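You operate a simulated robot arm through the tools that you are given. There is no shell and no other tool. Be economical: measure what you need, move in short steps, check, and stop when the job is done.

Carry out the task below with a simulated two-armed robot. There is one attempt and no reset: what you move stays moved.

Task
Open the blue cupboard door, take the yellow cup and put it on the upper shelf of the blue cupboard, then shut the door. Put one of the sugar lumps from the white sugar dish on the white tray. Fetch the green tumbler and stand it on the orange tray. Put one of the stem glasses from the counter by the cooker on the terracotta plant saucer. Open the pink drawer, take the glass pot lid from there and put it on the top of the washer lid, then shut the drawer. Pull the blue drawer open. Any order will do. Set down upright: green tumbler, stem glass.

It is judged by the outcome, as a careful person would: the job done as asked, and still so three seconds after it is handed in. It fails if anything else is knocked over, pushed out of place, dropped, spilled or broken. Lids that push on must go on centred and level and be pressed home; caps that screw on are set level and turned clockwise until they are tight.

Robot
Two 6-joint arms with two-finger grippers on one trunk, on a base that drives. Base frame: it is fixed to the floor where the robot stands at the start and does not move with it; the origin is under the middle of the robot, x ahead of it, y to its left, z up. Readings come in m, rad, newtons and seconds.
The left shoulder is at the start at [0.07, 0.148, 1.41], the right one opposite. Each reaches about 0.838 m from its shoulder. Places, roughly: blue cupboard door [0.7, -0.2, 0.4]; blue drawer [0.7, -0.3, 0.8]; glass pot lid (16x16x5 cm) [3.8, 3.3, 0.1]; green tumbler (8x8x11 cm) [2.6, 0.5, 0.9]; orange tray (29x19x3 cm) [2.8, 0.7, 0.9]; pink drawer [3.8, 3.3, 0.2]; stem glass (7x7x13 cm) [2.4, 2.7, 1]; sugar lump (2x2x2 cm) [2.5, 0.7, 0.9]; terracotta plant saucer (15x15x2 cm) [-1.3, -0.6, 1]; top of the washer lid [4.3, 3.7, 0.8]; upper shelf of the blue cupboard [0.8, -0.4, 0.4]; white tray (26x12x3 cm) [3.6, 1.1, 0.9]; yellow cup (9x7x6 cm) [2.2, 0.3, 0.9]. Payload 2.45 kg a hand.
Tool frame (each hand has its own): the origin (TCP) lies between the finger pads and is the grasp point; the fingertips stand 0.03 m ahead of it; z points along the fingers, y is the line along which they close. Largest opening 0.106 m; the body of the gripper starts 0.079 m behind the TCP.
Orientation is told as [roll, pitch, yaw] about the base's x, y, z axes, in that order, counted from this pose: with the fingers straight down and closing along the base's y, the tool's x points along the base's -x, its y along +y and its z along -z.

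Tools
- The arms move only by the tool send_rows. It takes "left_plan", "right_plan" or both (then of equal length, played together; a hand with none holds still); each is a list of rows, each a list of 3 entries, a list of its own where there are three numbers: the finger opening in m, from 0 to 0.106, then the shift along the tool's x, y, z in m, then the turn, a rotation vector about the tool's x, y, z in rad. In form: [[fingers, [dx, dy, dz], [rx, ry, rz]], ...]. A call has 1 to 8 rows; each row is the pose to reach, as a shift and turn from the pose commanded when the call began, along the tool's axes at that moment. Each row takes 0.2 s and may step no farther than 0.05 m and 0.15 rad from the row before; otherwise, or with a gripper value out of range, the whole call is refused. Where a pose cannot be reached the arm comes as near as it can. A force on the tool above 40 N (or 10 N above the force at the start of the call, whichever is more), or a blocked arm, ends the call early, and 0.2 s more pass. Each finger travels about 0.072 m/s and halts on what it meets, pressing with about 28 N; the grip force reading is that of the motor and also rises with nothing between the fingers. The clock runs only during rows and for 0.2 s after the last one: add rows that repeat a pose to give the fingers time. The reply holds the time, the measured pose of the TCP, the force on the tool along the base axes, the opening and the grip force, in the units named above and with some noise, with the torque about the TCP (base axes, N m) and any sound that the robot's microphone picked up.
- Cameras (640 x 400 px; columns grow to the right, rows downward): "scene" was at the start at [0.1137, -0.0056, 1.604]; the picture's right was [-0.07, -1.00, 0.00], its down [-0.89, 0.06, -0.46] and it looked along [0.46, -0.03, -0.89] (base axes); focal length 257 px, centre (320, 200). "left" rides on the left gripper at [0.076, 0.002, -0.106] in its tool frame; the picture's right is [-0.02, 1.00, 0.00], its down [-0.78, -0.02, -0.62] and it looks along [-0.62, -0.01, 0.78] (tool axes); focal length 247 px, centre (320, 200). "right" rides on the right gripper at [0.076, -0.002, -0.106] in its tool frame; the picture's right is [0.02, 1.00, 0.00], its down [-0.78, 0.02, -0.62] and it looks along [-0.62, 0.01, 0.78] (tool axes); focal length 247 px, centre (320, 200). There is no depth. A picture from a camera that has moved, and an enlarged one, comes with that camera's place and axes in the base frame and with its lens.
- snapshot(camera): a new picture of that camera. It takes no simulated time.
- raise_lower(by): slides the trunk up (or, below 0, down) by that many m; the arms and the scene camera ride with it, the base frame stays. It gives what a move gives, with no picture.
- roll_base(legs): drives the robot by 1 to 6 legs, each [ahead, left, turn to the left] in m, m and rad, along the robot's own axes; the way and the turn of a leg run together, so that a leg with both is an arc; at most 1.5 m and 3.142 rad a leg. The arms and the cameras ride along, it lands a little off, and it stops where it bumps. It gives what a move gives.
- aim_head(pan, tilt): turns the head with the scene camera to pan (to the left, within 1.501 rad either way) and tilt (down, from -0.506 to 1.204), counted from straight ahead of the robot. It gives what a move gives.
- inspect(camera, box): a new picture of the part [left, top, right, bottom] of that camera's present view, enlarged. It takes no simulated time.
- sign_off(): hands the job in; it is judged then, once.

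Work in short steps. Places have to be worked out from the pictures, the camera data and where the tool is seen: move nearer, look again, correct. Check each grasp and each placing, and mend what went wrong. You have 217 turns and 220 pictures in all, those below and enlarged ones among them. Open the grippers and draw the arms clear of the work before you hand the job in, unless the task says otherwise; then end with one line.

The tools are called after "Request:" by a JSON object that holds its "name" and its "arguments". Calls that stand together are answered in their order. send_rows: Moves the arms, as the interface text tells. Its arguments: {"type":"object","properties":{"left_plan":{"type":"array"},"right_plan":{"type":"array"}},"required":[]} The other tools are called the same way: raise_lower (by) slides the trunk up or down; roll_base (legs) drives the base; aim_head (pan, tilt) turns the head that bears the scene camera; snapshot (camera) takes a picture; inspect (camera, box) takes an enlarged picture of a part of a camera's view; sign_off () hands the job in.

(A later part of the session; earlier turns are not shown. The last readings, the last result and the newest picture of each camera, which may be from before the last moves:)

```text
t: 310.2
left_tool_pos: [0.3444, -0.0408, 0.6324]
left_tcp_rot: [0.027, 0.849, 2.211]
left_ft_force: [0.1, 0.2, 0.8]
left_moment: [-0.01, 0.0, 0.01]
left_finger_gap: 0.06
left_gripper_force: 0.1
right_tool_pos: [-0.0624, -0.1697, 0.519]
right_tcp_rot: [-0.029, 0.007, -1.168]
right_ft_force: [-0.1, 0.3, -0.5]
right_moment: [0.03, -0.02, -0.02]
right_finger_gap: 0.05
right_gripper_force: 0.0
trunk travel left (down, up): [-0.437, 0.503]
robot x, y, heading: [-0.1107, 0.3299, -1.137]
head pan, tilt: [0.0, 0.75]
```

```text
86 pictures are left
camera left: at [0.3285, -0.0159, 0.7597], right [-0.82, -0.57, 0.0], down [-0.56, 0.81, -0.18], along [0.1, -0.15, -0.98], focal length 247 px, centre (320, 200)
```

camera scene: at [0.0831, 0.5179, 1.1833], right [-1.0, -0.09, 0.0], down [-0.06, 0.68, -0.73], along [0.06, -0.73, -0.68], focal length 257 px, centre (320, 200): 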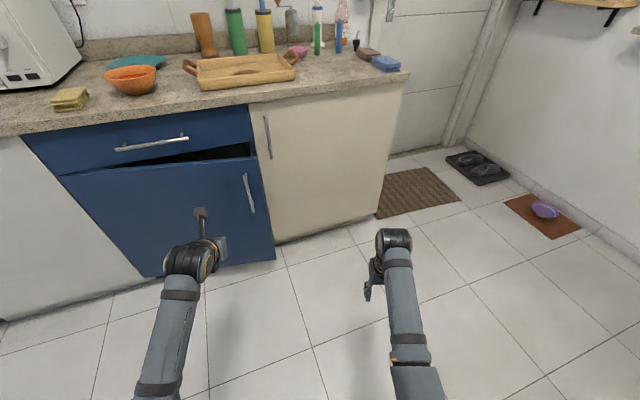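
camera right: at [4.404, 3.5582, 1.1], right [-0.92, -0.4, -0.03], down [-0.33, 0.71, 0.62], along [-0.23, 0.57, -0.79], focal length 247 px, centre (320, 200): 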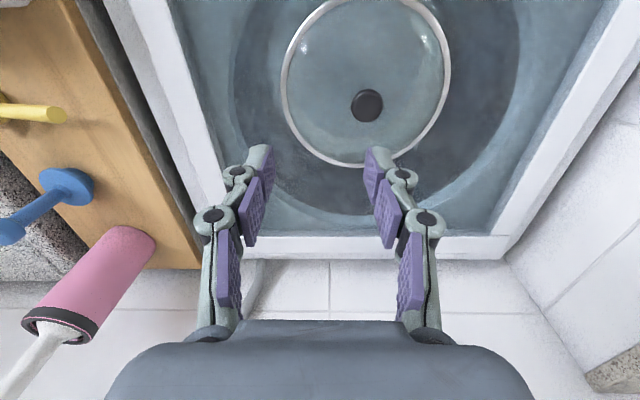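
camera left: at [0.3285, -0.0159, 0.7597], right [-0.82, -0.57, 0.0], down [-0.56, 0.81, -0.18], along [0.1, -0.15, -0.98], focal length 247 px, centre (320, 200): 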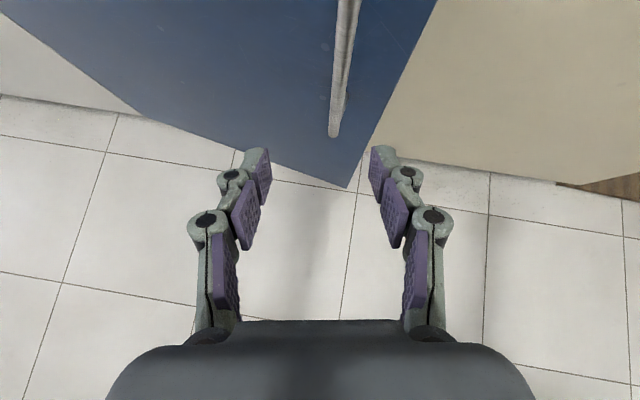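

Handle now at (0.375, -0.107). I advance 7.2 cm, 1.5 cm right and close.

Request:
{"name": "send_rows", "arguments": {"left_plan": [[0.06, [0.012, 0.005, 0.0135], [0, 0, 0]], [0.06, [0.024, 0.01, 0.027], [0, 0, 0]], [0.06, [0.038, 0.015, 0.043], [0, 0, 0]], [0.06, [0.05, 0.015, 0.0565], [0, 0, 0]], [0.04, [0.05, 0.015, 0.0565], [0, 0, 0]], [0.02, [0.05, 0.015, 0.0565], [0, 0, 0]], [0.005, [0.05, 0.015, 0.0565], [0, 0, 0]], [0.0, [0.05, 0.015, 0.0565], [0, 0, 0]]]}}

```text
t: 312.1
left_tool_pos: [0.3768, -0.111, 0.6334]
left_tcp_rot: [0.025, 0.847, 2.21]
left_ft_force: [-9.0, -0.8, -1.9]
left_moment: [0.21, -0.21, -0.17]
left_finger_gap: 0.0118
left_gripper_force: 38.8
right_tool_pos: [-0.0637, -0.1692, 0.5194]
right_tcp_rot: [-0.029, 0.008, -1.17]
right_ft_force: [0.2, 0.2, 0.1]
right_moment: [0.0, -0.02, 0.01]
right_finger_gap: 0.0499
right_gripper_force: 0.2
trunk travel left (down, up): [-0.437, 0.503]
robot x, y, heading: [-0.1165, 0.3334, -1.132]
head pan, tilt: [0.0, 0.75]
```

Gripped (11.8 mm). Now the arc about the hinge.

Request:
{"name": "roll_base", "arguments": {"legs": [[-0.0385, 0.038, -0.05], [-0.077, 0.076, -0.1], [-0.077, 0.076, -0.1], [-0.077, 0.076, -0.1]]}}

Request:
{"name": "snapshot", "arguments": {"camera": "scene"}}

```text
t: 314.7
left_tool_pos: [0.3719, 0.0207, 0.6321]
left_tcp_rot: [0.035, 0.846, 1.959]
left_ft_force: [-2.1, 0.7, 5.0]
left_moment: [0.97, -0.08, 0.06]
left_finger_gap: 0.0116
left_gripper_force: 38.6
right_tool_pos: [-0.0672, 0.0754, 0.5188]
right_tcp_rot: [-0.03, 0.006, -1.422]
right_ft_force: [0.4, 0.0, 0.1]
right_moment: [-0.01, -0.04, -0.01]
right_finger_gap: 0.0501
right_gripper_force: 0.0
trunk travel left (down, up): [-0.437, 0.503]
robot x, y, heading: [0.008, 0.5665, -1.39]
head pan, tilt: [0.0, 0.75]
stopped in leg 3: the force on the tool passed its limit at 41 N (the readings are from after the stop); the commanded pose is now the measured one
```

```text
85 pictures are left
camera scene: at [0.033, 0.4361, 1.1833], right [-0.98, -0.18, 0.0], down [-0.12, 0.67, -0.73], along [0.13, -0.72, -0.68], focal length 257 px, centre (320, 200)
```

scene: 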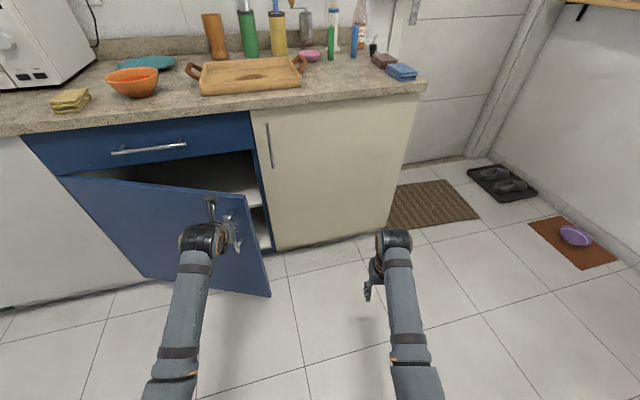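

Works much better: ~25° now. Continue the arc.

Request:
{"name": "roll_base", "arguments": {"legs": [[-0.077, 0.076, -0.1], [-0.077, 0.076, -0.1], [-0.077, 0.076, -0.1]]}}

Request:
{"name": "snapshot", "arguments": {"camera": "scene"}}

```text
t: 316.8
left_tool_pos: [0.392, 0.1269, 0.6326]
left_tcp_rot: [0.046, 0.844, 1.764]
left_ft_force: [-3.3, 1.5, 6.4]
left_moment: [0.92, -0.4, -0.01]
left_finger_gap: 0.0116
left_gripper_force: 38.3
right_tool_pos: [-0.0268, 0.2667, 0.5194]
right_tcp_rot: [-0.029, 0.007, -1.618]
right_ft_force: [0.4, -0.9, 0.5]
right_moment: [0.04, 0.0, 0.02]
right_finger_gap: 0.0501
right_gripper_force: 0.0
trunk travel left (down, up): [-0.437, 0.503]
robot x, y, heading: [0.1446, 0.7375, -1.586]
head pan, tilt: [0.0, 0.75]
stopped in leg 2: the force on the tool passed its limit at 41 N (the readings are from after the stop); the commanded pose is now the measured one
```

```text
84 pictures are left
camera scene: at [0.1441, 0.6013, 1.1833], right [-1.0, 0.02, 0.0], down [0.01, 0.68, -0.73], along [-0.01, -0.73, -0.68], focal length 257 px, centre (320, 200)
```

scene: 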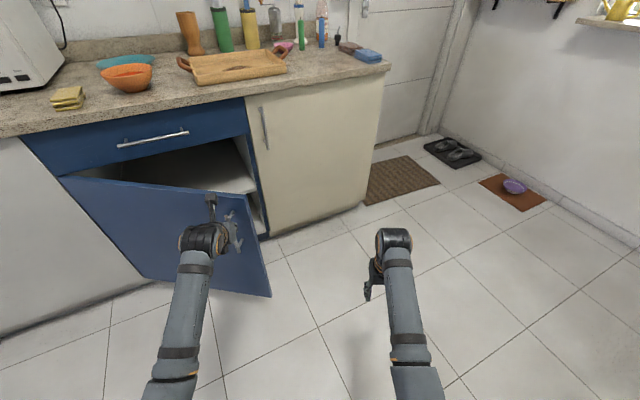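

~37° open. Continue.

Request:
{"name": "roll_base", "arguments": {"legs": [[-0.0766, 0.075, -0.1], [-0.0766, 0.075, -0.1], [-0.0766, 0.075, -0.1]]}}

Request:
{"name": "roll_base", "arguments": {"legs": [[-0.0766, 0.075, -0.1], [-0.0766, 0.075, -0.1], [-0.0766, 0.075, -0.1]]}}

Request:
{"name": "snapshot", "arguments": {"camera": "scene"}}

```text
t: 319.5
left_tool_pos: [0.4575, 0.2705, 0.6313]
left_tcp_rot: [0.05, 0.843, 1.463]
left_ft_force: [-28.5, 17.5, -0.1]
left_moment: [-0.06, -0.27, -0.69]
left_finger_gap: 0.0118
left_gripper_force: 39.2
right_tool_pos: [0.1025, 0.5294, 0.5187]
right_tcp_rot: [-0.026, 0.006, -1.926]
right_ft_force: [-0.1, 0.1, 0.0]
right_moment: [-0.02, 0.02, -0.01]
right_finger_gap: 0.0503
right_gripper_force: 0.0
trunk travel left (down, up): [-0.437, 0.503]
robot x, y, heading: [0.4106, 0.925, -1.896]
head pan, tilt: [0.0, 0.75]
```

```text
t: 320.9
left_tool_pos: [0.487, 0.3143, 0.6326]
left_tcp_rot: [0.066, 0.843, 1.367]
left_ft_force: [-3.9, 2.4, 7.5]
left_moment: [0.53, -0.84, -0.03]
left_finger_gap: 0.0122
left_gripper_force: 39.1
right_tool_pos: [0.163, 0.6047, 0.5188]
right_tcp_rot: [-0.03, 0.008, -2.029]
right_ft_force: [-0.1, 0.9, 0.4]
right_moment: [0.03, -0.05, 0.01]
right_finger_gap: 0.0504
right_gripper_force: 0.0
trunk travel left (down, up): [-0.437, 0.503]
robot x, y, heading: [0.5063, 0.9651, -1.993]
head pan, tilt: [0.0, 0.75]
stopped in leg 1: the force on the tool passed its limit at 45 N (the readings are from after the stop); the commanded pose is now the measured one
```

```text
83 pictures are left
camera scene: at [0.4515, 0.8465, 1.1832], right [-0.91, 0.41, 0.0], down [0.28, 0.62, -0.73], along [-0.3, -0.67, -0.68], focal length 257 px, centre (320, 200)
```

scene: 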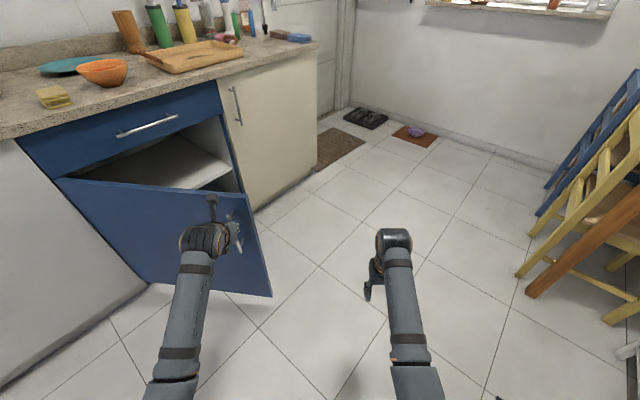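

~59° open. Continue to ~90°.

Request:
{"name": "roll_base", "arguments": {"legs": [[-0.0766, 0.075, -0.1], [-0.0766, 0.075, -0.1], [-0.0766, 0.075, -0.1]]}}

Request:
{"name": "roll_base", "arguments": {"legs": [[-0.0766, 0.075, -0.1], [-0.0766, 0.075, -0.1]]}}

Request:
{"name": "snapshot", "arguments": {"camera": "scene"}}

```text
t: 323.5
left_tool_pos: [0.5882, 0.4146, 0.6327]
left_tcp_rot: [0.081, 0.84, 1.094]
left_ft_force: [-3.9, 4.6, 4.6]
left_moment: [0.35, -0.92, 0.0]
left_finger_gap: 0.0122
left_gripper_force: 38.8
right_tool_pos: [0.3586, 0.7821, 0.5181]
right_tcp_rot: [-0.031, 0.006, -2.305]
right_ft_force: [-0.7, -0.5, -0.9]
right_moment: [0.01, -0.01, 0.01]
right_finger_gap: 0.05
right_gripper_force: 0.1
trunk travel left (down, up): [-0.437, 0.503]
robot x, y, heading: [0.788, 1.0381, -2.276]
head pan, tilt: [0.0, 0.75]
stopped in leg 3: the force on the tool passed its limit at 41 N (the readings are from after the stop); the commanded pose is now the measured one
```

```text
t: 325.2
left_tool_pos: [0.645, 0.4527, 0.6325]
left_tcp_rot: [0.097, 0.84, 0.963]
left_ft_force: [-2.1, 3.4, 0.0]
left_moment: [-0.08, -0.82, 0.0]
left_finger_gap: 0.0127
left_gripper_force: 39.5
right_tool_pos: [0.4704, 0.8466, 0.5194]
right_tcp_rot: [-0.029, 0.007, -2.443]
right_ft_force: [0.9, 0.6, 0.1]
right_moment: [-0.02, -0.01, 0.0]
right_finger_gap: 0.0499
right_gripper_force: 0.0
trunk travel left (down, up): [-0.437, 0.503]
robot x, y, heading: [0.9316, 1.0408, -2.411]
head pan, tilt: [0.0, 0.75]
stopped in leg 2: the force on the tool passed its limit at 44 N (the readings are from after the stop); the commanded pose is now the measured one
```

```text
82 pictures are left
camera scene: at [0.8327, 0.95, 1.1832], right [-0.67, 0.74, 0.0], down [0.51, 0.45, -0.73], along [-0.54, -0.49, -0.68], focal length 257 px, centre (320, 200)
```

scene: 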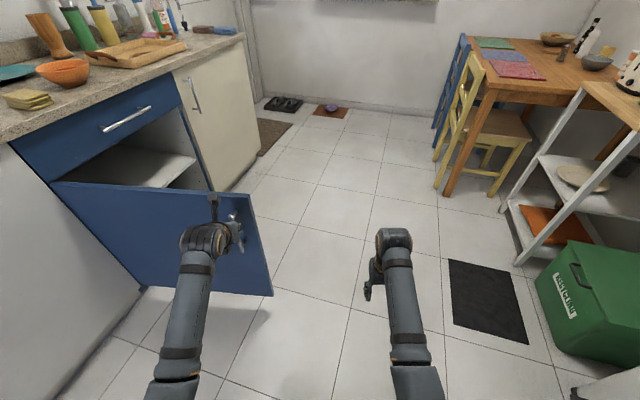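

Door ~82° open. I release the handle and retract, then back away.

Request:
{"name": "send_rows", "arguments": {"left_plan": [[0.03, [0, 0, 0], [0, 0, 0]], [0.06, [0, 0, 0], [0, 0, 0]], [0.06, [0, 0, 0], [0, 0, 0]], [0.06, [-0.02, 0, -0.023], [0, 0, 0]], [0.06, [-0.045, 0, -0.05], [0, 0, 0]]]}}

Request:
{"name": "roll_base", "arguments": {"legs": [[-0.25, 0, 0]]}}

Request:
{"name": "raise_lower", "arguments": {"by": 0.4}}

Request:
{"name": "send_rows", "arguments": {"right_plan": [[0.05, [-0.03, 0, -0.035], [0, 0, 0]], [0.05, [-0.06, 0, -0.07], [0, 0, 0]], [0.05, [-0.09, 0, -0.105], [0, 0, 0]], [0.05, [-0.12, 0, -0.14], [0, 0, 0]], [0.05, [-0.15, 0, -0.175], [0, 0, 0]], [0.05, [-0.18, 0, -0.21], [0, 0, 0]], [0.05, [-0.2, 0, -0.25], [0, 0, 0]], [0.05, [-0.2, 0, -0.29], [0, 0, 0]]]}}

Request:
{"name": "snapshot", "arguments": {"camera": "scene"}}

```text
t: 326.4
left_tool_pos: [0.6881, 0.5042, 0.634]
left_tcp_rot: [0.096, 0.842, 0.965]
left_ft_force: [-0.1, 0.9, 0.4]
left_moment: [-0.02, -0.01, 0.0]
left_finger_gap: 0.0602
left_gripper_force: 0.1
right_tool_pos: [0.471, 0.8456, 0.5193]
right_tcp_rot: [-0.03, 0.005, -2.444]
right_ft_force: [0.5, 0.2, 0.7]
right_moment: [0.01, 0.04, 0.0]
right_finger_gap: 0.0501
right_gripper_force: 0.1
trunk travel left (down, up): [-0.437, 0.503]
robot x, y, heading: [0.9344, 1.0402, -2.413]
head pan, tilt: [0.0, 0.75]
```

```text
t: 328.2
left_tool_pos: [0.8732, 0.6733, 0.6327]
left_tcp_rot: [0.095, 0.841, 0.96]
left_ft_force: [0.6, 0.2, 0.1]
left_moment: [-0.02, 0.01, 0.01]
left_finger_gap: 0.0598
left_gripper_force: 0.1
right_tool_pos: [0.6579, 1.015, 0.5199]
right_tcp_rot: [-0.031, 0.005, -2.449]
right_ft_force: [0.3, -0.2, -0.5]
right_moment: [0.0, 0.01, -0.01]
right_finger_gap: 0.05
right_gripper_force: 0.0
trunk travel left (down, up): [-0.437, 0.503]
robot x, y, heading: [1.1187, 1.2023, -2.422]
head pan, tilt: [0.0, 0.75]
```

```text
t: 332.1
left_tool_pos: [0.8736, 0.6716, 1.0326]
left_tcp_rot: [0.097, 0.841, 0.96]
left_ft_force: [0.5, -0.5, -0.3]
left_moment: [-0.04, 0.01, 0.0]
left_finger_gap: 0.0601
left_gripper_force: 0.0
right_tool_pos: [0.6575, 1.0149, 0.9196]
right_tcp_rot: [-0.031, 0.008, -2.448]
right_ft_force: [-0.1, 0.5, 0.1]
right_moment: [0.04, 0.02, -0.04]
right_finger_gap: 0.05
right_gripper_force: 0.0
trunk travel left (down, up): [-0.837, 0.103]
robot x, y, heading: [1.1188, 1.207, -2.419]
head pan, tilt: [0.0, 0.75]
```

```text
t: 333.9
left_tool_pos: [0.8733, 0.6733, 1.0336]
left_tcp_rot: [0.096, 0.843, 0.958]
left_ft_force: [-0.1, -0.7, 0.7]
left_moment: [-0.03, 0.06, 0.03]
left_finger_gap: 0.0601
left_gripper_force: 0.1
right_tool_pos: [0.5062, 0.8787, 1.2078]
right_tcp_rot: [-0.029, 0.005, -2.449]
right_ft_force: [0.5, -0.1, -0.7]
right_moment: [-0.02, 0.04, 0.01]
right_finger_gap: 0.0502
right_gripper_force: 0.1
trunk travel left (down, up): [-0.837, 0.103]
robot x, y, heading: [1.1191, 1.2069, -2.414]
head pan, tilt: [0.0, 0.75]
```

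```text
81 pictures are left
camera scene: at [1.0207, 1.1175, 1.5833], right [-0.66, 0.75, 0.0], down [0.51, 0.45, -0.73], along [-0.55, -0.49, -0.68], focal length 257 px, centre (320, 200)
```

scene: 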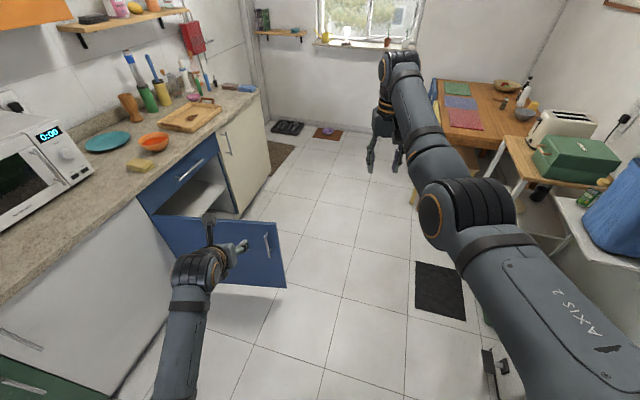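

I turn to face the counter near the yellow cup and look.

Request:
{"name": "roll_base", "arguments": {"legs": [[0, 0, 1.276], [0, 0.3, 0]]}}

Request:
{"name": "aim_head", "arguments": {"pan": 0.1, "tilt": 0.75}}

Request:
{"name": "snapshot", "arguments": {"camera": "scene"}}

Request:
{"name": "inspect", "arguments": {"camera": "scene", "box": [160, 110, 360, 240]}}

```text
t: 339.1
left_tool_pos: [1.8286, 0.9447, 1.0325]
left_tcp_rot: [0.093, 0.842, 2.245]
left_ft_force: [-0.4, 0.2, -0.3]
left_moment: [0.04, -0.03, 0.02]
left_finger_gap: 0.06
left_gripper_force: 0.1
right_tool_pos: [1.5271, 0.6525, 1.2066]
right_tcp_rot: [-0.029, 0.006, -1.164]
right_ft_force: [0.0, 0.9, -0.9]
right_moment: [0.03, -0.02, -0.01]
right_finger_gap: 0.0501
right_gripper_force: 0.0
trunk travel left (down, up): [-0.837, 0.103]
robot x, y, heading: [1.3861, 1.3333, -1.126]
head pan, tilt: [0.0, 0.75]
```

```text
t: 339.7
left_tool_pos: [1.8303, 0.9461, 1.0321]
left_tcp_rot: [0.095, 0.842, 2.245]
left_ft_force: [0.3, 0.3, -0.3]
left_moment: [0.0, 0.04, 0.01]
left_finger_gap: 0.0601
left_gripper_force: 0.1
right_tool_pos: [1.5295, 0.6527, 1.2063]
right_tcp_rot: [-0.031, 0.008, -1.163]
right_ft_force: [0.2, 0.0, -0.5]
right_moment: [-0.04, -0.01, -0.01]
right_finger_gap: 0.05
right_gripper_force: 0.0
trunk travel left (down, up): [-0.837, 0.103]
robot x, y, heading: [1.3867, 1.3317, -1.131]
head pan, tilt: [0.099, 0.75]
```

```text
80 pictures are left
camera scene: at [1.4516, 1.2151, 1.5832], right [-0.86, -0.51, 0.0], down [-0.35, 0.59, -0.73], along [0.38, -0.63, -0.68], focal length 257 px, centre (320, 200)
```

scene: 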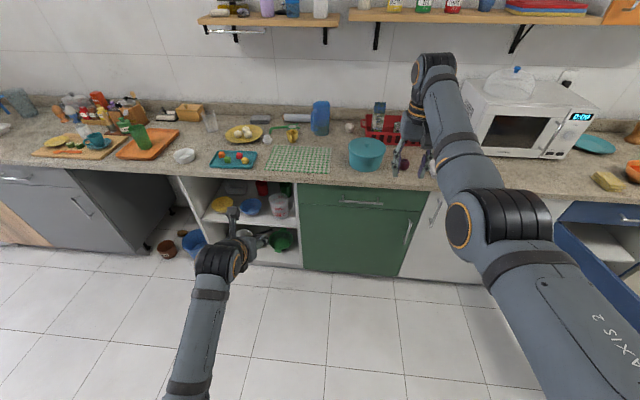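

```text
3.08 times, centred on (260, 175) of scene
camera zoom: at [1.4516, 1.2151, 1.5832], right [-0.86, -0.51, 0.0], down [-0.35, 0.59, -0.73], along [0.38, -0.63, -0.68], focal length 792 px, centre (505, 277)
```

zoom: 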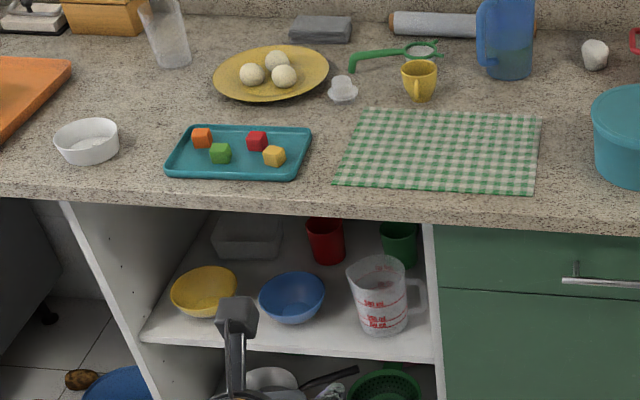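

Cup ≈ (2.2, 0.24). I level the hand's roll, open wide, and drive to within ~0.2 m.

Request:
{"name": "send_rows", "arguments": {"left_plan": [[0.08, [0, 0, 0], [0.045, 0, 0]], [0.1, [0, 0, 0], [0.09, 0, 0]]]}}

Request:
{"name": "roll_base", "arguments": {"legs": [[0.6, 0.03, 0]]}}

Request:
{"name": "snapshot", "arguments": {"camera": "left"}}

Request:
{"name": "snapshot", "arguments": {"camera": "scene"}}

```text
t: 340.3
left_tool_pos: [1.8299, 0.9466, 1.0331]
left_tcp_rot: [0.006, 0.841, 2.244]
left_ft_force: [0.1, 0.3, 0.3]
left_moment: [-0.01, 0.0, -0.01]
left_finger_gap: 0.0999
left_gripper_force: 0.2
right_tool_pos: [1.5289, 0.6514, 1.2077]
right_tcp_rot: [-0.031, 0.008, -1.16]
right_ft_force: [0.3, 0.7, -0.7]
right_moment: [-0.01, 0.02, -0.02]
right_finger_gap: 0.05
right_gripper_force: 0.1
trunk travel left (down, up): [-0.837, 0.103]
robot x, y, heading: [1.3862, 1.3318, -1.131]
head pan, tilt: [0.099, 0.75]
```

```text
t: 343.8
left_tool_pos: [2.1219, 0.4183, 1.0328]
left_tcp_rot: [0.007, 0.844, 2.252]
left_ft_force: [-0.4, 0.2, -0.1]
left_moment: [0.02, 0.02, 0.03]
left_finger_gap: 0.1003
left_gripper_force: 0.0
right_tool_pos: [1.8218, 0.1207, 1.2086]
right_tcp_rot: [-0.032, 0.004, -1.153]
right_ft_force: [-0.5, 0.3, 0.2]
right_moment: [-0.02, -0.02, -0.03]
right_finger_gap: 0.0501
right_gripper_force: 0.1
trunk travel left (down, up): [-0.837, 0.103]
robot x, y, heading: [1.6761, 0.7983, -1.125]
head pan, tilt: [0.099, 0.75]
```

```text
78 pictures are left
camera left: at [2.1016, 0.4395, 1.1605], right [-0.79, -0.62, -0.01], down [-0.61, 0.78, -0.17], along [0.11, -0.13, -0.99], focal length 247 px, centre (320, 200)
```

left: 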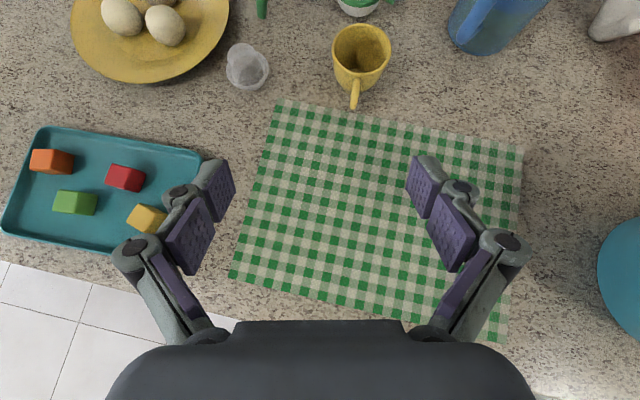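

```text
77 pictures are left
camera scene: at [1.7392, 0.6836, 1.5833], right [-0.85, -0.52, 0.0], down [-0.36, 0.58, -0.73], along [0.38, -0.62, -0.68], focal length 257 px, centre (320, 200)
```

scene: 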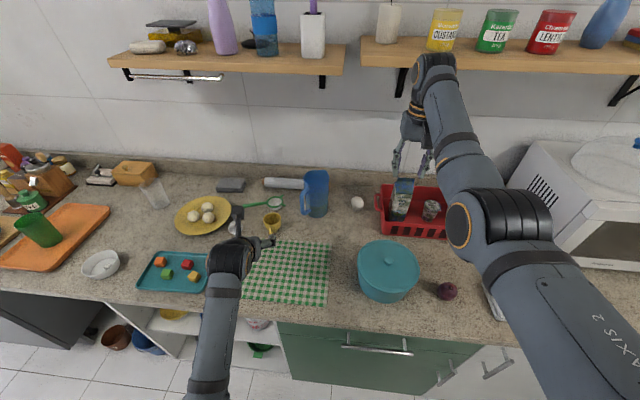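

Cup refined at (2.191, 0.256), handle towards the hand. I align laterally by base, then lower the left hand to z≈0.908.

Request:
{"name": "roll_base", "arguments": {"legs": [[0.011, -0.048, 0]]}}

Request:
{"name": "send_rows", "arguments": {"left_plan": [[0.1, [-0.022, 0, 0.02], [0, 0, 0]], [0.1, [-0.046, 0, 0.041], [0, 0, 0]], [0.1, [-0.07, 0, 0.062], [0, 0, 0]], [0.1, [-0.093, 0, 0.083], [0, 0, 0]]]}}

Request:
{"name": "snapshot", "arguments": {"camera": "left"}}

```text
t: 344.7
left_tool_pos: [2.0885, 0.3904, 1.0316]
left_tcp_rot: [0.014, 0.842, 2.258]
left_ft_force: [-0.4, -0.3, 0.6]
left_moment: [-0.06, 0.04, -0.01]
left_finger_gap: 0.1001
left_gripper_force: 0.1
right_tool_pos: [1.7912, 0.0945, 1.2112]
right_tcp_rot: [-0.037, 0.004, -1.152]
right_ft_force: [1.3, 1.0, 0.1]
right_moment: [-0.06, 0.04, -0.03]
right_finger_gap: 0.0498
right_gripper_force: 0.0
trunk travel left (down, up): [-0.837, 0.103]
robot x, y, heading: [1.6409, 0.7705, -1.117]
head pan, tilt: [0.099, 0.75]
```

```text
t: 345.7
left_tool_pos: [2.0822, 0.3866, 0.907]
left_tcp_rot: [0.003, 0.843, 2.254]
left_ft_force: [0.5, 0.8, -0.1]
left_moment: [0.01, -0.02, -0.02]
left_finger_gap: 0.0997
left_gripper_force: 0.0
right_tool_pos: [1.7867, 0.0902, 1.2072]
right_tcp_rot: [-0.031, 0.006, -1.151]
right_ft_force: [0.0, -0.3, 0.3]
right_moment: [0.05, 0.01, 0.03]
right_finger_gap: 0.0498
right_gripper_force: 0.0
trunk travel left (down, up): [-0.837, 0.103]
robot x, y, heading: [1.6345, 0.7698, -1.119]
head pan, tilt: [0.099, 0.75]
```

```text
76 pictures are left
camera left: at [2.0635, 0.4083, 1.034], right [-0.79, -0.62, -0.01], down [-0.61, 0.78, -0.17], along [0.11, -0.13, -0.99], focal length 247 px, centre (320, 200)
```

left: 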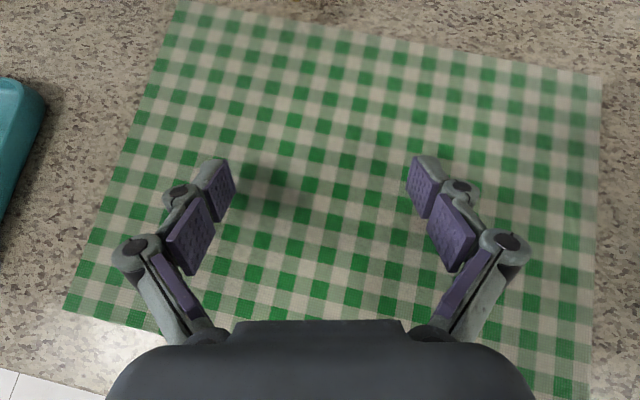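

Aligned: cup is 0.17 m straight ahead of the hand. Advance 0.11 and look.

Request:
{"name": "roll_base", "arguments": {"legs": [[0.107, 0.025, 0]]}}

Request:
{"name": "snapshot", "arguments": {"camera": "left"}}

```text
t: 346.9
left_tool_pos: [2.1298, 0.3259, 0.9179]
left_tcp_rot: [0.01, 0.862, 2.25]
left_ft_force: [0.7, -0.2, -0.4]
left_moment: [0.0, -0.04, 0.01]
left_finger_gap: 0.0999
left_gripper_force: 0.1
right_tool_pos: [1.8267, 0.0406, 1.2128]
right_tcp_rot: [-0.029, 0.006, -1.157]
right_ft_force: [-0.2, -0.1, -0.6]
right_moment: [0.01, 0.0, 0.0]
right_finger_gap: 0.0503
right_gripper_force: 0.0
trunk travel left (down, up): [-0.837, 0.103]
robot x, y, heading: [1.6972, 0.7006, -1.134]
head pan, tilt: [0.099, 0.75]
stopped in leg 1: the robot was blocked; the commanded pose is now the measured one
```

```text
75 pictures are left
camera left: at [2.1104, 0.3511, 1.0453], right [-0.79, -0.61, -0.01], down [-0.6, 0.78, -0.19], along [0.12, -0.14, -0.98], focal length 247 px, centre (320, 200)
```

left: 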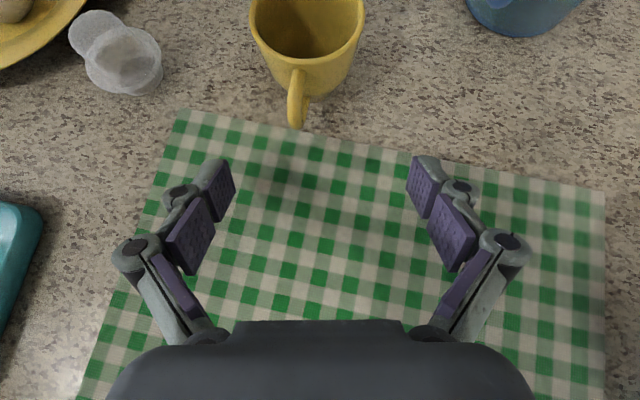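

The base front touched the cabinet (slight tilt). I back off 2 cm and extend the arm instead for the last ~11 cm.

Request:
{"name": "roll_base", "arguments": {"legs": [[-0.02, 0, 0]]}}

Request:
{"name": "send_rows", "arguments": {"left_plan": [[0.1, [0.013, -0.001, 0.015], [0, 0, 0]], [0.1, [0.027, -0.002, 0.03], [0, 0, 0]], [0.1, [0.04, -0.003, 0.045], [0, 0, 0]]]}}

Request:
{"name": "snapshot", "arguments": {"camera": "left"}}

```text
t: 347.6
left_tool_pos: [2.1307, 0.3261, 0.9168]
left_tcp_rot: [0.011, 0.859, 2.25]
left_ft_force: [-0.5, 0.6, 0.4]
left_moment: [-0.02, -0.03, -0.01]
left_finger_gap: 0.0997
left_gripper_force: 0.1
right_tool_pos: [1.8292, 0.042, 1.2129]
right_tcp_rot: [-0.03, 0.008, -1.159]
right_ft_force: [-0.6, 0.3, 0.3]
right_moment: [0.04, 0.05, 0.0]
right_finger_gap: 0.0499
right_gripper_force: 0.0
trunk travel left (down, up): [-0.837, 0.103]
robot x, y, heading: [1.6927, 0.7008, -1.13]
head pan, tilt: [0.099, 0.75]
stopped in leg 1: the robot was blocked; the commanded pose is now the measured one
```

```text
t: 348.4
left_tool_pos: [2.1687, 0.2819, 0.9168]
left_tcp_rot: [0.012, 0.858, 2.25]
left_ft_force: [0.4, -1.1, 0.0]
left_moment: [-0.01, 0.02, 0.02]
left_finger_gap: 0.0998
left_gripper_force: 0.1
right_tool_pos: [1.8272, 0.0423, 1.2124]
right_tcp_rot: [-0.03, 0.007, -1.158]
right_ft_force: [-0.4, 0.4, 0.2]
right_moment: [-0.04, -0.01, 0.0]
right_finger_gap: 0.0502
right_gripper_force: 0.2
trunk travel left (down, up): [-0.837, 0.103]
robot x, y, heading: [1.6984, 0.6997, -1.128]
head pan, tilt: [0.099, 0.75]
```

```text
74 pictures are left
camera left: at [2.1494, 0.306, 1.0445], right [-0.79, -0.61, -0.01], down [-0.6, 0.78, -0.19], along [0.12, -0.14, -0.98], focal length 247 px, centre (320, 200)
```

left: 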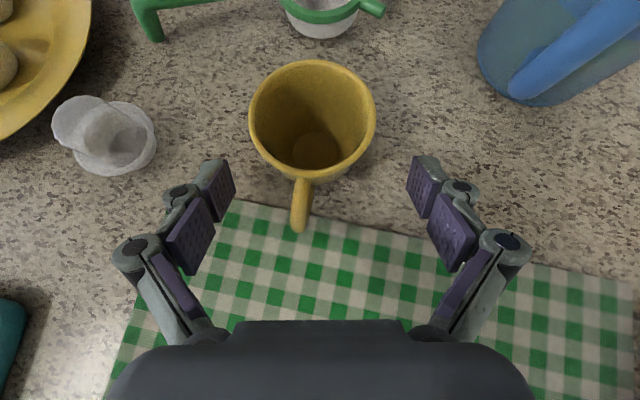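

Cup 3.4 cm further ahead. Advance and close.

Request:
{"name": "send_rows", "arguments": {"left_plan": [[0.1, [0.009, -0.002, 0.016], [0, 0, 0]], [0.1, [0.017, -0.004, 0.031], [0, 0, 0]], [0.08, [0.017, -0.004, 0.031], [0, 0, 0]], [0.06, [0.017, -0.004, 0.031], [0, 0, 0]], [0.045, [0.017, -0.004, 0.031], [0, 0, 0]], [0.04, [0.017, -0.004, 0.031], [0, 0, 0]]]}}

Request:
{"name": "snapshot", "arguments": {"camera": "left"}}

Request:
{"name": "aim_head", "arguments": {"pan": 0.0, "tilt": 1.15}}

Request:
{"name": "snapshot", "arguments": {"camera": "scene"}}

```text
t: 349.8
left_tool_pos: [2.1952, 0.2562, 0.9122]
left_tcp_rot: [0.01, 0.861, 2.25]
left_ft_force: [0.1, -0.3, 0.8]
left_moment: [0.0, 0.0, -0.02]
left_finger_gap: 0.058
left_gripper_force: 27.9
right_tool_pos: [1.828, 0.0416, 1.2137]
right_tcp_rot: [-0.029, 0.007, -1.159]
right_ft_force: [-0.2, 0.6, 0.0]
right_moment: [-0.02, 0.0, 0.02]
right_finger_gap: 0.0499
right_gripper_force: 0.1
trunk travel left (down, up): [-0.837, 0.103]
robot x, y, heading: [1.6961, 0.7003, -1.132]
head pan, tilt: [0.099, 0.75]
```

```text
73 pictures are left
camera left: at [2.1745, 0.2811, 1.0388], right [-0.79, -0.61, -0.01], down [-0.6, 0.78, -0.19], along [0.12, -0.14, -0.98], focal length 247 px, centre (320, 200)
```

left: 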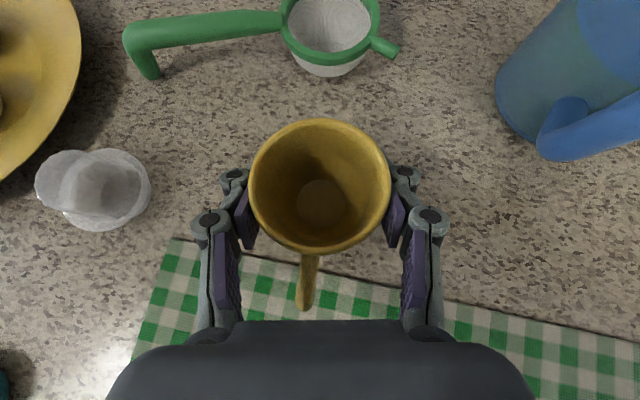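

```text
t: 350.6
left_tool_pos: [2.1945, 0.2571, 0.9117]
left_tcp_rot: [0.01, 0.859, 2.249]
left_ft_force: [1.1, -0.2, 2.9]
left_moment: [0.02, -0.09, -0.03]
left_finger_gap: 0.0577
left_gripper_force: 27.8
right_tool_pos: [1.8286, 0.0411, 1.2114]
right_tcp_rot: [-0.03, 0.006, -1.159]
right_ft_force: [-0.6, 0.1, 0.1]
right_moment: [0.02, 0.03, 0.0]
right_finger_gap: 0.0499
right_gripper_force: 0.0
trunk travel left (down, up): [-0.837, 0.103]
robot x, y, heading: [1.6947, 0.7016, -1.129]
head pan, tilt: [0.0, 1.15]
```

```text
72 pictures are left
camera scene: at [1.7293, 0.6234, 1.5562], right [-0.9, -0.43, 0.0], down [-0.39, 0.82, -0.43], along [0.18, -0.38, -0.9], focal length 257 px, centre (320, 200)
```

scene: 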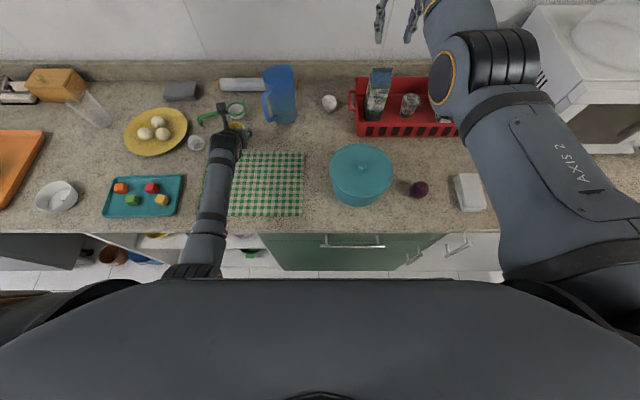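

Cup gripped (58 mm). The left forearm probably rests on the counter edge; I raise the trunk, which frees it and lifts the cup.

Request:
{"name": "raise_lower", "arguments": {"by": 0.09}}

Request:
{"name": "roll_base", "arguments": {"legs": [[-0.1, 0, 0]]}}

Request:
{"name": "snapshot", "arguments": {"camera": "left"}}

```text
t: 351.4
left_tool_pos: [2.1943, 0.2539, 0.9582]
left_tcp_rot: [0.008, 0.851, 2.246]
left_ft_force: [0.7, -0.2, -1.0]
left_moment: [-0.01, 0.0, -0.02]
left_finger_gap: 0.0576
left_gripper_force: 27.7
right_tool_pos: [1.8281, 0.0384, 1.2607]
right_tcp_rot: [-0.03, 0.023, -1.163]
right_ft_force: [-23.5, 43.1, -3.9]
right_moment: [-6.81, -3.94, 0.1]
right_finger_gap: 0.05
right_gripper_force: 0.0
trunk travel left (down, up): [-0.886, 0.054]
robot x, y, heading: [1.6944, 0.6976, -1.13]
head pan, tilt: [0.0, 1.15]
stopped: the force on the tool passed its limit at 204 N (the readings are from after the stop); the commanded pose is now the measured one
```

```text
t: 352.5
left_tool_pos: [2.1612, 0.3287, 0.9458]
left_tcp_rot: [0.003, 0.837, 2.242]
left_ft_force: [-0.4, -1.1, -2.1]
left_moment: [0.01, 0.0, 0.02]
left_finger_gap: 0.0575
left_gripper_force: 27.9
right_tool_pos: [1.7967, 0.109, 1.2473]
right_tcp_rot: [-0.033, 0.038, -1.16]
right_ft_force: [-0.7, -1.1, -0.3]
right_moment: [0.03, 0.04, -0.04]
right_finger_gap: 0.0501
right_gripper_force: 0.1
trunk travel left (down, up): [-0.886, 0.054]
robot x, y, heading: [1.6523, 0.791, -1.131]
head pan, tilt: [0.0, 1.15]
```

```text
71 pictures are left
camera left: at [2.1425, 0.3504, 1.0733], right [-0.79, -0.61, -0.01], down [-0.6, 0.78, -0.16], along [0.11, -0.12, -0.99], focal length 247 px, centre (320, 200)
```

left: 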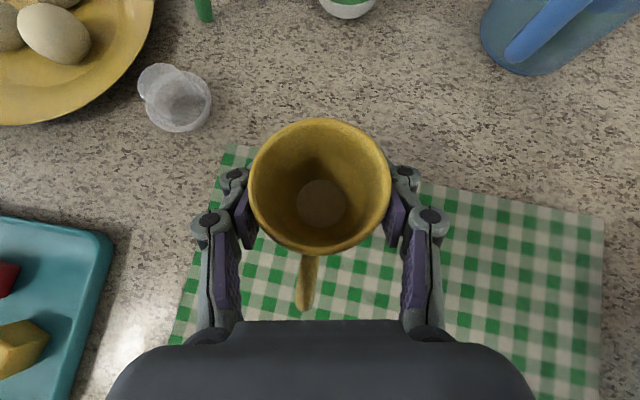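

The right hand hit something (probably the wall shelf). I back off further and inspect the shelf.

Request:
{"name": "roll_base", "arguments": {"legs": [[-0.3, 0, 0]]}}

Request:
{"name": "aim_head", "arguments": {"pan": -0.2, "tilt": 0.35}}

Request:
{"name": "snapshot", "arguments": {"camera": "scene"}}

```text
t: 354.5
left_tool_pos: [2.0328, 0.596, 0.9484]
left_tcp_rot: [0.004, 0.84, 2.242]
left_ft_force: [-0.1, 0.2, -2.0]
left_moment: [0.02, 0.01, 0.02]
left_finger_gap: 0.0577
left_gripper_force: 28.1
right_tool_pos: [1.6667, 0.3791, 1.2508]
right_tcp_rot: [-0.033, 0.034, -1.162]
right_ft_force: [0.0, -0.2, -0.3]
right_moment: [0.02, 0.05, 0.01]
right_finger_gap: 0.0501
right_gripper_force: 0.0
trunk travel left (down, up): [-0.886, 0.054]
robot x, y, heading: [1.5275, 1.0562, -1.135]
head pan, tilt: [0.0, 1.15]
```

```text
t: 355.7
left_tool_pos: [2.0331, 0.5983, 0.9494]
left_tcp_rot: [0.005, 0.842, 2.243]
left_ft_force: [0.0, -0.2, -1.5]
left_moment: [0.0, -0.02, -0.01]
left_finger_gap: 0.0578
left_gripper_force: 27.5
right_tool_pos: [1.6664, 0.3807, 1.2503]
right_tcp_rot: [-0.033, 0.032, -1.163]
right_ft_force: [-0.3, -0.3, 0.3]
right_moment: [0.02, 0.03, 0.01]
right_finger_gap: 0.0501
right_gripper_force: 0.1
trunk travel left (down, up): [-0.886, 0.054]
robot x, y, heading: [1.5281, 1.0551, -1.13]
head pan, tilt: [-0.201, 0.351]
```

```text
70 pictures are left
camera scene: at [1.5709, 0.9186, 1.6684], right [-0.97, -0.24, 0.0], down [-0.08, 0.34, -0.94], along [0.22, -0.91, -0.35], focal length 257 px, centre (320, 200)
```

scene: 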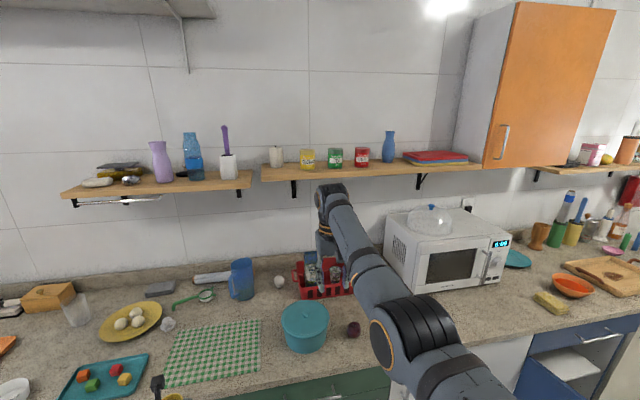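

All shelf items are in place. I tuck the right arm again and drive right to the open blue cupboard with hands above door height.

Request:
{"name": "send_rows", "arguments": {"right_plan": [[0.05, [0.02, 0, 0.04], [0, 0, 0]], [0.05, [0.045, 0, 0.08], [0, 0, 0]], [0.05, [0.07, 0, 0.12], [0, 0, 0]], [0.05, [0.1, 0, 0.16], [0, 0, 0]], [0.05, [0.13, 0, 0.2], [0, 0, 0]], [0.05, [0.16, 0, 0.235], [0, 0, 0]], [0.05, [0.19, 0, 0.27], [0, 0, 0]]]}}

Request:
{"name": "roll_base", "arguments": {"legs": [[-0.2, 0, 0], [0, -1.45, 0], [0, -0.15, 0]]}}

Request:
{"name": "aim_head", "arguments": {"pan": 0.1, "tilt": 0.8}}

Request:
{"name": "snapshot", "arguments": {"camera": "scene"}}

```text
t: 357.3
left_tool_pos: [2.0317, 0.5997, 0.9502]
left_tcp_rot: [0.004, 0.843, 2.243]
left_ft_force: [0.7, 0.0, -0.9]
left_moment: [-0.01, 0.01, 0.01]
left_finger_gap: 0.0578
left_gripper_force: 27.3
right_tool_pos: [1.5768, 0.5553, 0.9879]
right_tcp_rot: [-0.045, 0.024, -1.168]
right_ft_force: [1.3, 0.5, 0.5]
right_moment: [-0.02, 0.01, 0.01]
right_finger_gap: 0.05
right_gripper_force: 0.2
right hand out of reach, approached as far as the arm can: row 1, 2, 3, 4
trunk travel left (down, up): [-0.886, 0.054]
robot x, y, heading: [1.5303, 1.0582, -1.131]
head pan, tilt: [-0.201, 0.351]
```

```text
t: 366.6
left_tool_pos: [0.5228, 0.1016, 0.9479]
left_tcp_rot: [0.008, 0.842, 2.264]
left_ft_force: [0.4, 0.2, -1.5]
left_moment: [-0.01, 0.02, 0.01]
left_finger_gap: 0.0577
left_gripper_force: 28.1
right_tool_pos: [0.0682, 0.0512, 0.986]
right_tcp_rot: [-0.048, 0.031, -1.146]
right_ft_force: [-0.2, 0.3, 0.2]
right_moment: [0.01, -0.01, 0.0]
right_finger_gap: 0.05
right_gripper_force: 0.0
trunk travel left (down, up): [-0.886, 0.054]
robot x, y, heading: [0.0055, 0.5503, -1.113]
head pan, tilt: [-0.201, 0.351]
```

```text
t: 367.5
left_tool_pos: [0.5208, 0.1005, 0.9501]
left_tcp_rot: [0.003, 0.841, 2.261]
left_ft_force: [0.5, 0.6, -0.5]
left_moment: [0.03, -0.02, 0.01]
left_finger_gap: 0.0579
left_gripper_force: 27.8
right_tool_pos: [0.0651, 0.0493, 0.9845]
right_tcp_rot: [-0.047, 0.031, -1.151]
right_ft_force: [0.4, 1.2, 0.3]
right_moment: [-0.02, 0.0, -0.02]
right_finger_gap: 0.0501
right_gripper_force: 0.1
trunk travel left (down, up): [-0.886, 0.054]
robot x, y, heading: [0.0064, 0.5446, -1.108]
head pan, tilt: [0.099, 0.799]
```

```text
69 pictures are left
camera scene: at [0.0716, 0.4329, 1.629], right [-0.85, -0.53, 0.0], down [-0.38, 0.61, -0.7], along [0.37, -0.59, -0.72], focal length 257 px, centre (320, 200)
```

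scene: 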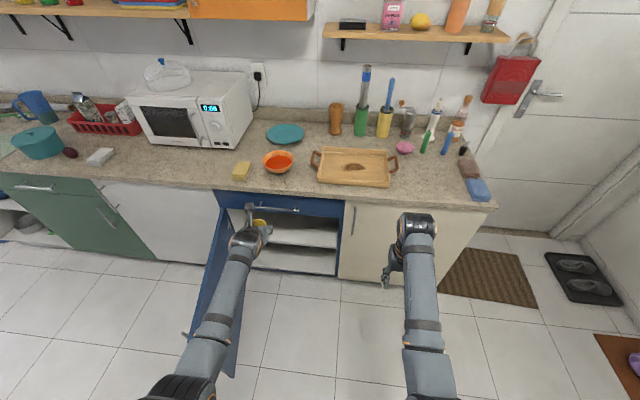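

Aligned in front of the opening. I correct heading and lower the trunk 0.4 to look inside.

Request:
{"name": "roll_base", "arguments": {"legs": [[0, 0, -0.03]]}}

Request:
{"name": "raise_lower", "arguments": {"by": -0.4}}

Request:
{"name": "aim_head", "arguments": {"pan": 0.25, "tilt": 0.6}}

Request:
{"name": "snapshot", "arguments": {"camera": "scene"}}

Request:
{"name": "snapshot", "arguments": {"camera": "left"}}

```text
t: 368.3
left_tool_pos: [0.5087, 0.085, 0.9486]
left_tcp_rot: [0.005, 0.841, 2.233]
left_ft_force: [-0.3, 0.1, -1.9]
left_moment: [-0.05, 0.01, 0.02]
left_finger_gap: 0.0578
left_gripper_force: 28.0
right_tool_pos: [0.0521, 0.0486, 0.9857]
right_tcp_rot: [-0.049, 0.03, -1.177]
right_ft_force: [-0.6, 0.6, 0.5]
right_moment: [-0.04, 0.02, -0.03]
right_finger_gap: 0.0502
right_gripper_force: 0.1
trunk travel left (down, up): [-0.886, 0.054]
robot x, y, heading: [0.0068, 0.5492, -1.146]
head pan, tilt: [0.099, 0.799]
```

```text
t: 372.1
left_tool_pos: [0.5075, 0.0861, 0.5498]
left_tcp_rot: [0.003, 0.84, 2.231]
left_ft_force: [0.4, 0.8, -0.3]
left_moment: [0.0, -0.01, 0.01]
left_finger_gap: 0.0574
left_gripper_force: 28.0
right_tool_pos: [0.0507, 0.0485, 0.585]
right_tcp_rot: [-0.047, 0.032, -1.178]
right_ft_force: [-0.9, -0.1, 0.4]
right_moment: [-0.01, -0.01, -0.01]
right_finger_gap: 0.05
right_gripper_force: 0.0
trunk travel left (down, up): [-0.486, 0.454]
robot x, y, heading: [0.0087, 0.5492, -1.139]
head pan, tilt: [0.099, 0.799]
```

```text
t: 372.8
left_tool_pos: [0.5078, 0.0841, 0.5481]
left_tcp_rot: [0.004, 0.842, 2.231]
left_ft_force: [0.1, 0.1, -1.4]
left_moment: [-0.01, -0.04, -0.03]
left_finger_gap: 0.0579
left_gripper_force: 28.3
right_tool_pos: [0.0509, 0.0481, 0.5845]
right_tcp_rot: [-0.047, 0.031, -1.178]
right_ft_force: [-0.3, 0.4, 0.8]
right_moment: [-0.01, -0.02, -0.01]
right_finger_gap: 0.0498
right_gripper_force: 0.0
trunk travel left (down, up): [-0.486, 0.454]
robot x, y, heading: [0.0091, 0.5448, -1.141]
head pan, tilt: [0.25, 0.6]
```

```text
68 pictures are left
camera scene: at [0.0835, 0.4322, 1.2458], right [-0.78, -0.63, 0.0], down [-0.35, 0.44, -0.82], along [0.52, -0.64, -0.57], focal length 257 px, centre (320, 200)
```

scene: 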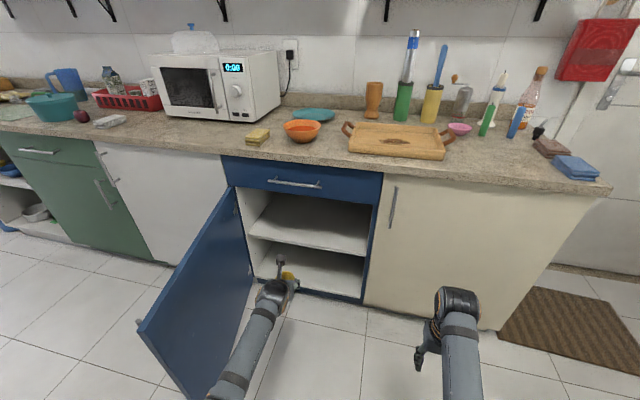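

```text
67 pictures are left
camera left: at [0.489, 0.1071, 0.6769], right [-0.8, -0.6, -0.01], down [-0.59, 0.79, -0.17], along [0.11, -0.13, -0.99], focal length 247 px, centre (320, 200)
```

left: 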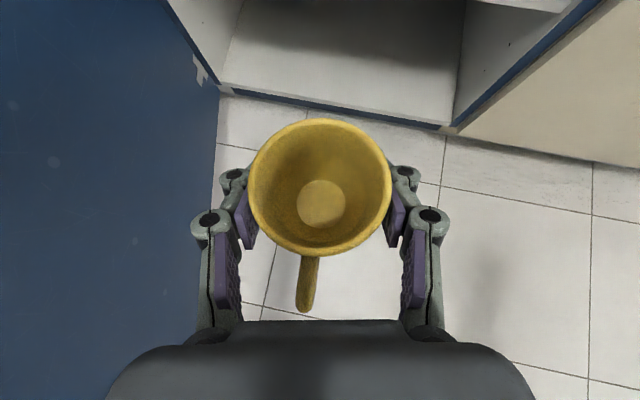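

Shelf ≈ z 0.42, opening top 0.71. I lower 4.5 cm and drive forward 0.3, then check.

Request:
{"name": "raise_lower", "arguments": {"by": -0.045}}

Request:
{"name": "roll_base", "arguments": {"legs": [[0.3, 0, 0]]}}

Request:
{"name": "snapshot", "arguments": {"camera": "left"}}

Request:
{"name": "snapshot", "arguments": {"camera": "scene"}}

```text
t: 373.7
left_tool_pos: [0.5077, 0.0846, 0.5047]
left_tcp_rot: [0.004, 0.841, 2.23]
left_ft_force: [0.7, -0.1, -0.1]
left_moment: [0.01, 0.01, 0.02]
left_finger_gap: 0.0575
left_gripper_force: 28.0
right_tool_pos: [0.0507, 0.0482, 0.5407]
right_tcp_rot: [-0.047, 0.032, -1.177]
right_ft_force: [0.5, 0.0, 0.0]
right_moment: [0.01, -0.01, 0.01]
right_finger_gap: 0.05
right_gripper_force: 0.0
trunk travel left (down, up): [-0.441, 0.499]
robot x, y, heading: [0.0072, 0.5467, -1.141]
head pan, tilt: [0.25, 0.6]
```

```text
t: 375.8
left_tool_pos: [0.6333, -0.1889, 0.5032]
left_tcp_rot: [0.004, 0.84, 2.233]
left_ft_force: [-0.1, -0.2, -1.0]
left_moment: [0.03, 0.0, -0.02]
left_finger_gap: 0.0578
left_gripper_force: 27.9
right_tool_pos: [0.1767, -0.2245, 0.5399]
right_tcp_rot: [-0.045, 0.033, -1.175]
right_ft_force: [0.5, -0.1, 1.0]
right_moment: [0.0, 0.02, 0.01]
right_finger_gap: 0.0498
right_gripper_force: 0.1
trunk travel left (down, up): [-0.441, 0.499]
robot x, y, heading: [0.131, 0.2721, -1.14]
head pan, tilt: [0.25, 0.6]
```

```text
66 pictures are left
camera left: at [0.6146, -0.1663, 0.6313], right [-0.8, -0.6, -0.01], down [-0.59, 0.79, -0.17], along [0.11, -0.13, -0.99], focal length 247 px, centre (320, 200)
```

left: 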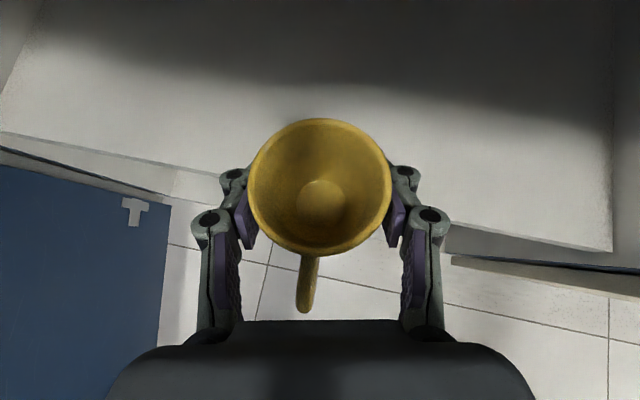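

```text
65 pictures are left
camera scene: at [0.2091, 0.158, 1.2007], right [-0.78, -0.63, 0.0], down [-0.36, 0.44, -0.82], along [0.52, -0.64, -0.57], focal length 257 px, centre (320, 200)
```

scene: 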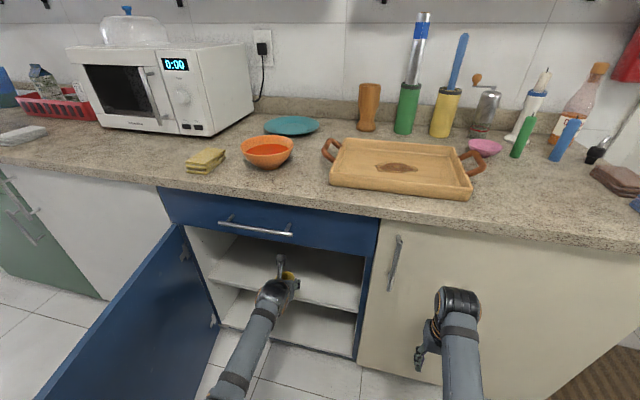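

Shelf edge at v≈-0.445, z≈0.435; cup is 2.5 cm above and at the edge. I advance 5 cm by base and 5 cm by arm.

Request:
{"name": "roll_base", "arguments": {"legs": [[0.05, 0, 0]]}}

Request:
{"name": "send_rows", "arguments": {"left_plan": [[0.04, [0.011, 0, 0.0125], [0, 0, 0]], [0.04, [0.022, 0, 0.025], [0, 0, 0]], [0.04, [0.0335, 0, 0.0375], [0, 0, 0]], [0.04, [0.0335, 0, 0.0375], [0, 0, 0]]]}}

Request:
{"name": "snapshot", "arguments": {"camera": "left"}}

```text
t: 376.7
left_tool_pos: [0.654, -0.2343, 0.5034]
left_tcp_rot: [0.003, 0.84, 2.233]
left_ft_force: [0.3, -0.6, -2.3]
left_moment: [0.01, -0.02, 0.02]
left_finger_gap: 0.0574
left_gripper_force: 28.5
right_tool_pos: [0.1978, -0.2713, 0.5398]
right_tcp_rot: [-0.048, 0.033, -1.178]
right_ft_force: [0.3, -0.8, -0.3]
right_moment: [0.04, 0.02, 0.0]
right_finger_gap: 0.0499
right_gripper_force: 0.1
trunk travel left (down, up): [-0.441, 0.499]
robot x, y, heading: [0.1582, 0.2294, -1.139]
head pan, tilt: [0.25, 0.6]
```

```text
t: 377.7
left_tool_pos: [0.6869, -0.2731, 0.5052]
left_tcp_rot: [0.004, 0.842, 2.232]
left_ft_force: [-0.4, 0.5, -1.1]
left_moment: [0.03, 0.0, 0.02]
left_finger_gap: 0.0575
left_gripper_force: 27.9
right_tool_pos: [0.1971, -0.2713, 0.5397]
right_tcp_rot: [-0.048, 0.033, -1.177]
right_ft_force: [0.2, -0.4, 0.2]
right_moment: [0.02, 0.02, -0.01]
right_finger_gap: 0.0501
right_gripper_force: 0.1
trunk travel left (down, up): [-0.441, 0.499]
robot x, y, heading: [0.1505, 0.2257, -1.141]
head pan, tilt: [0.25, 0.6]
```

```text
64 pictures are left
camera left: at [0.6677, -0.2511, 0.6323], right [-0.8, -0.6, -0.01], down [-0.59, 0.79, -0.17], along [0.11, -0.13, -0.99], focal length 247 px, centre (320, 200)
```

left: 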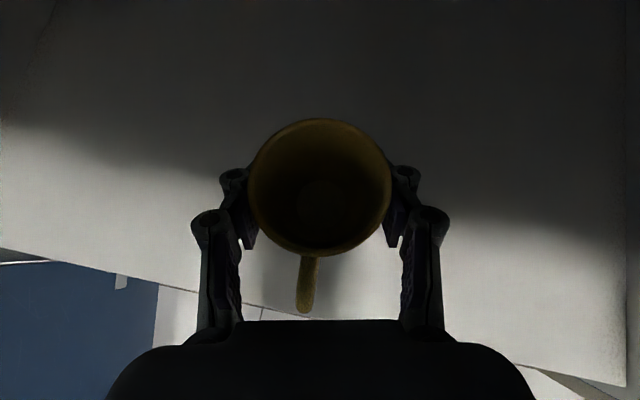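

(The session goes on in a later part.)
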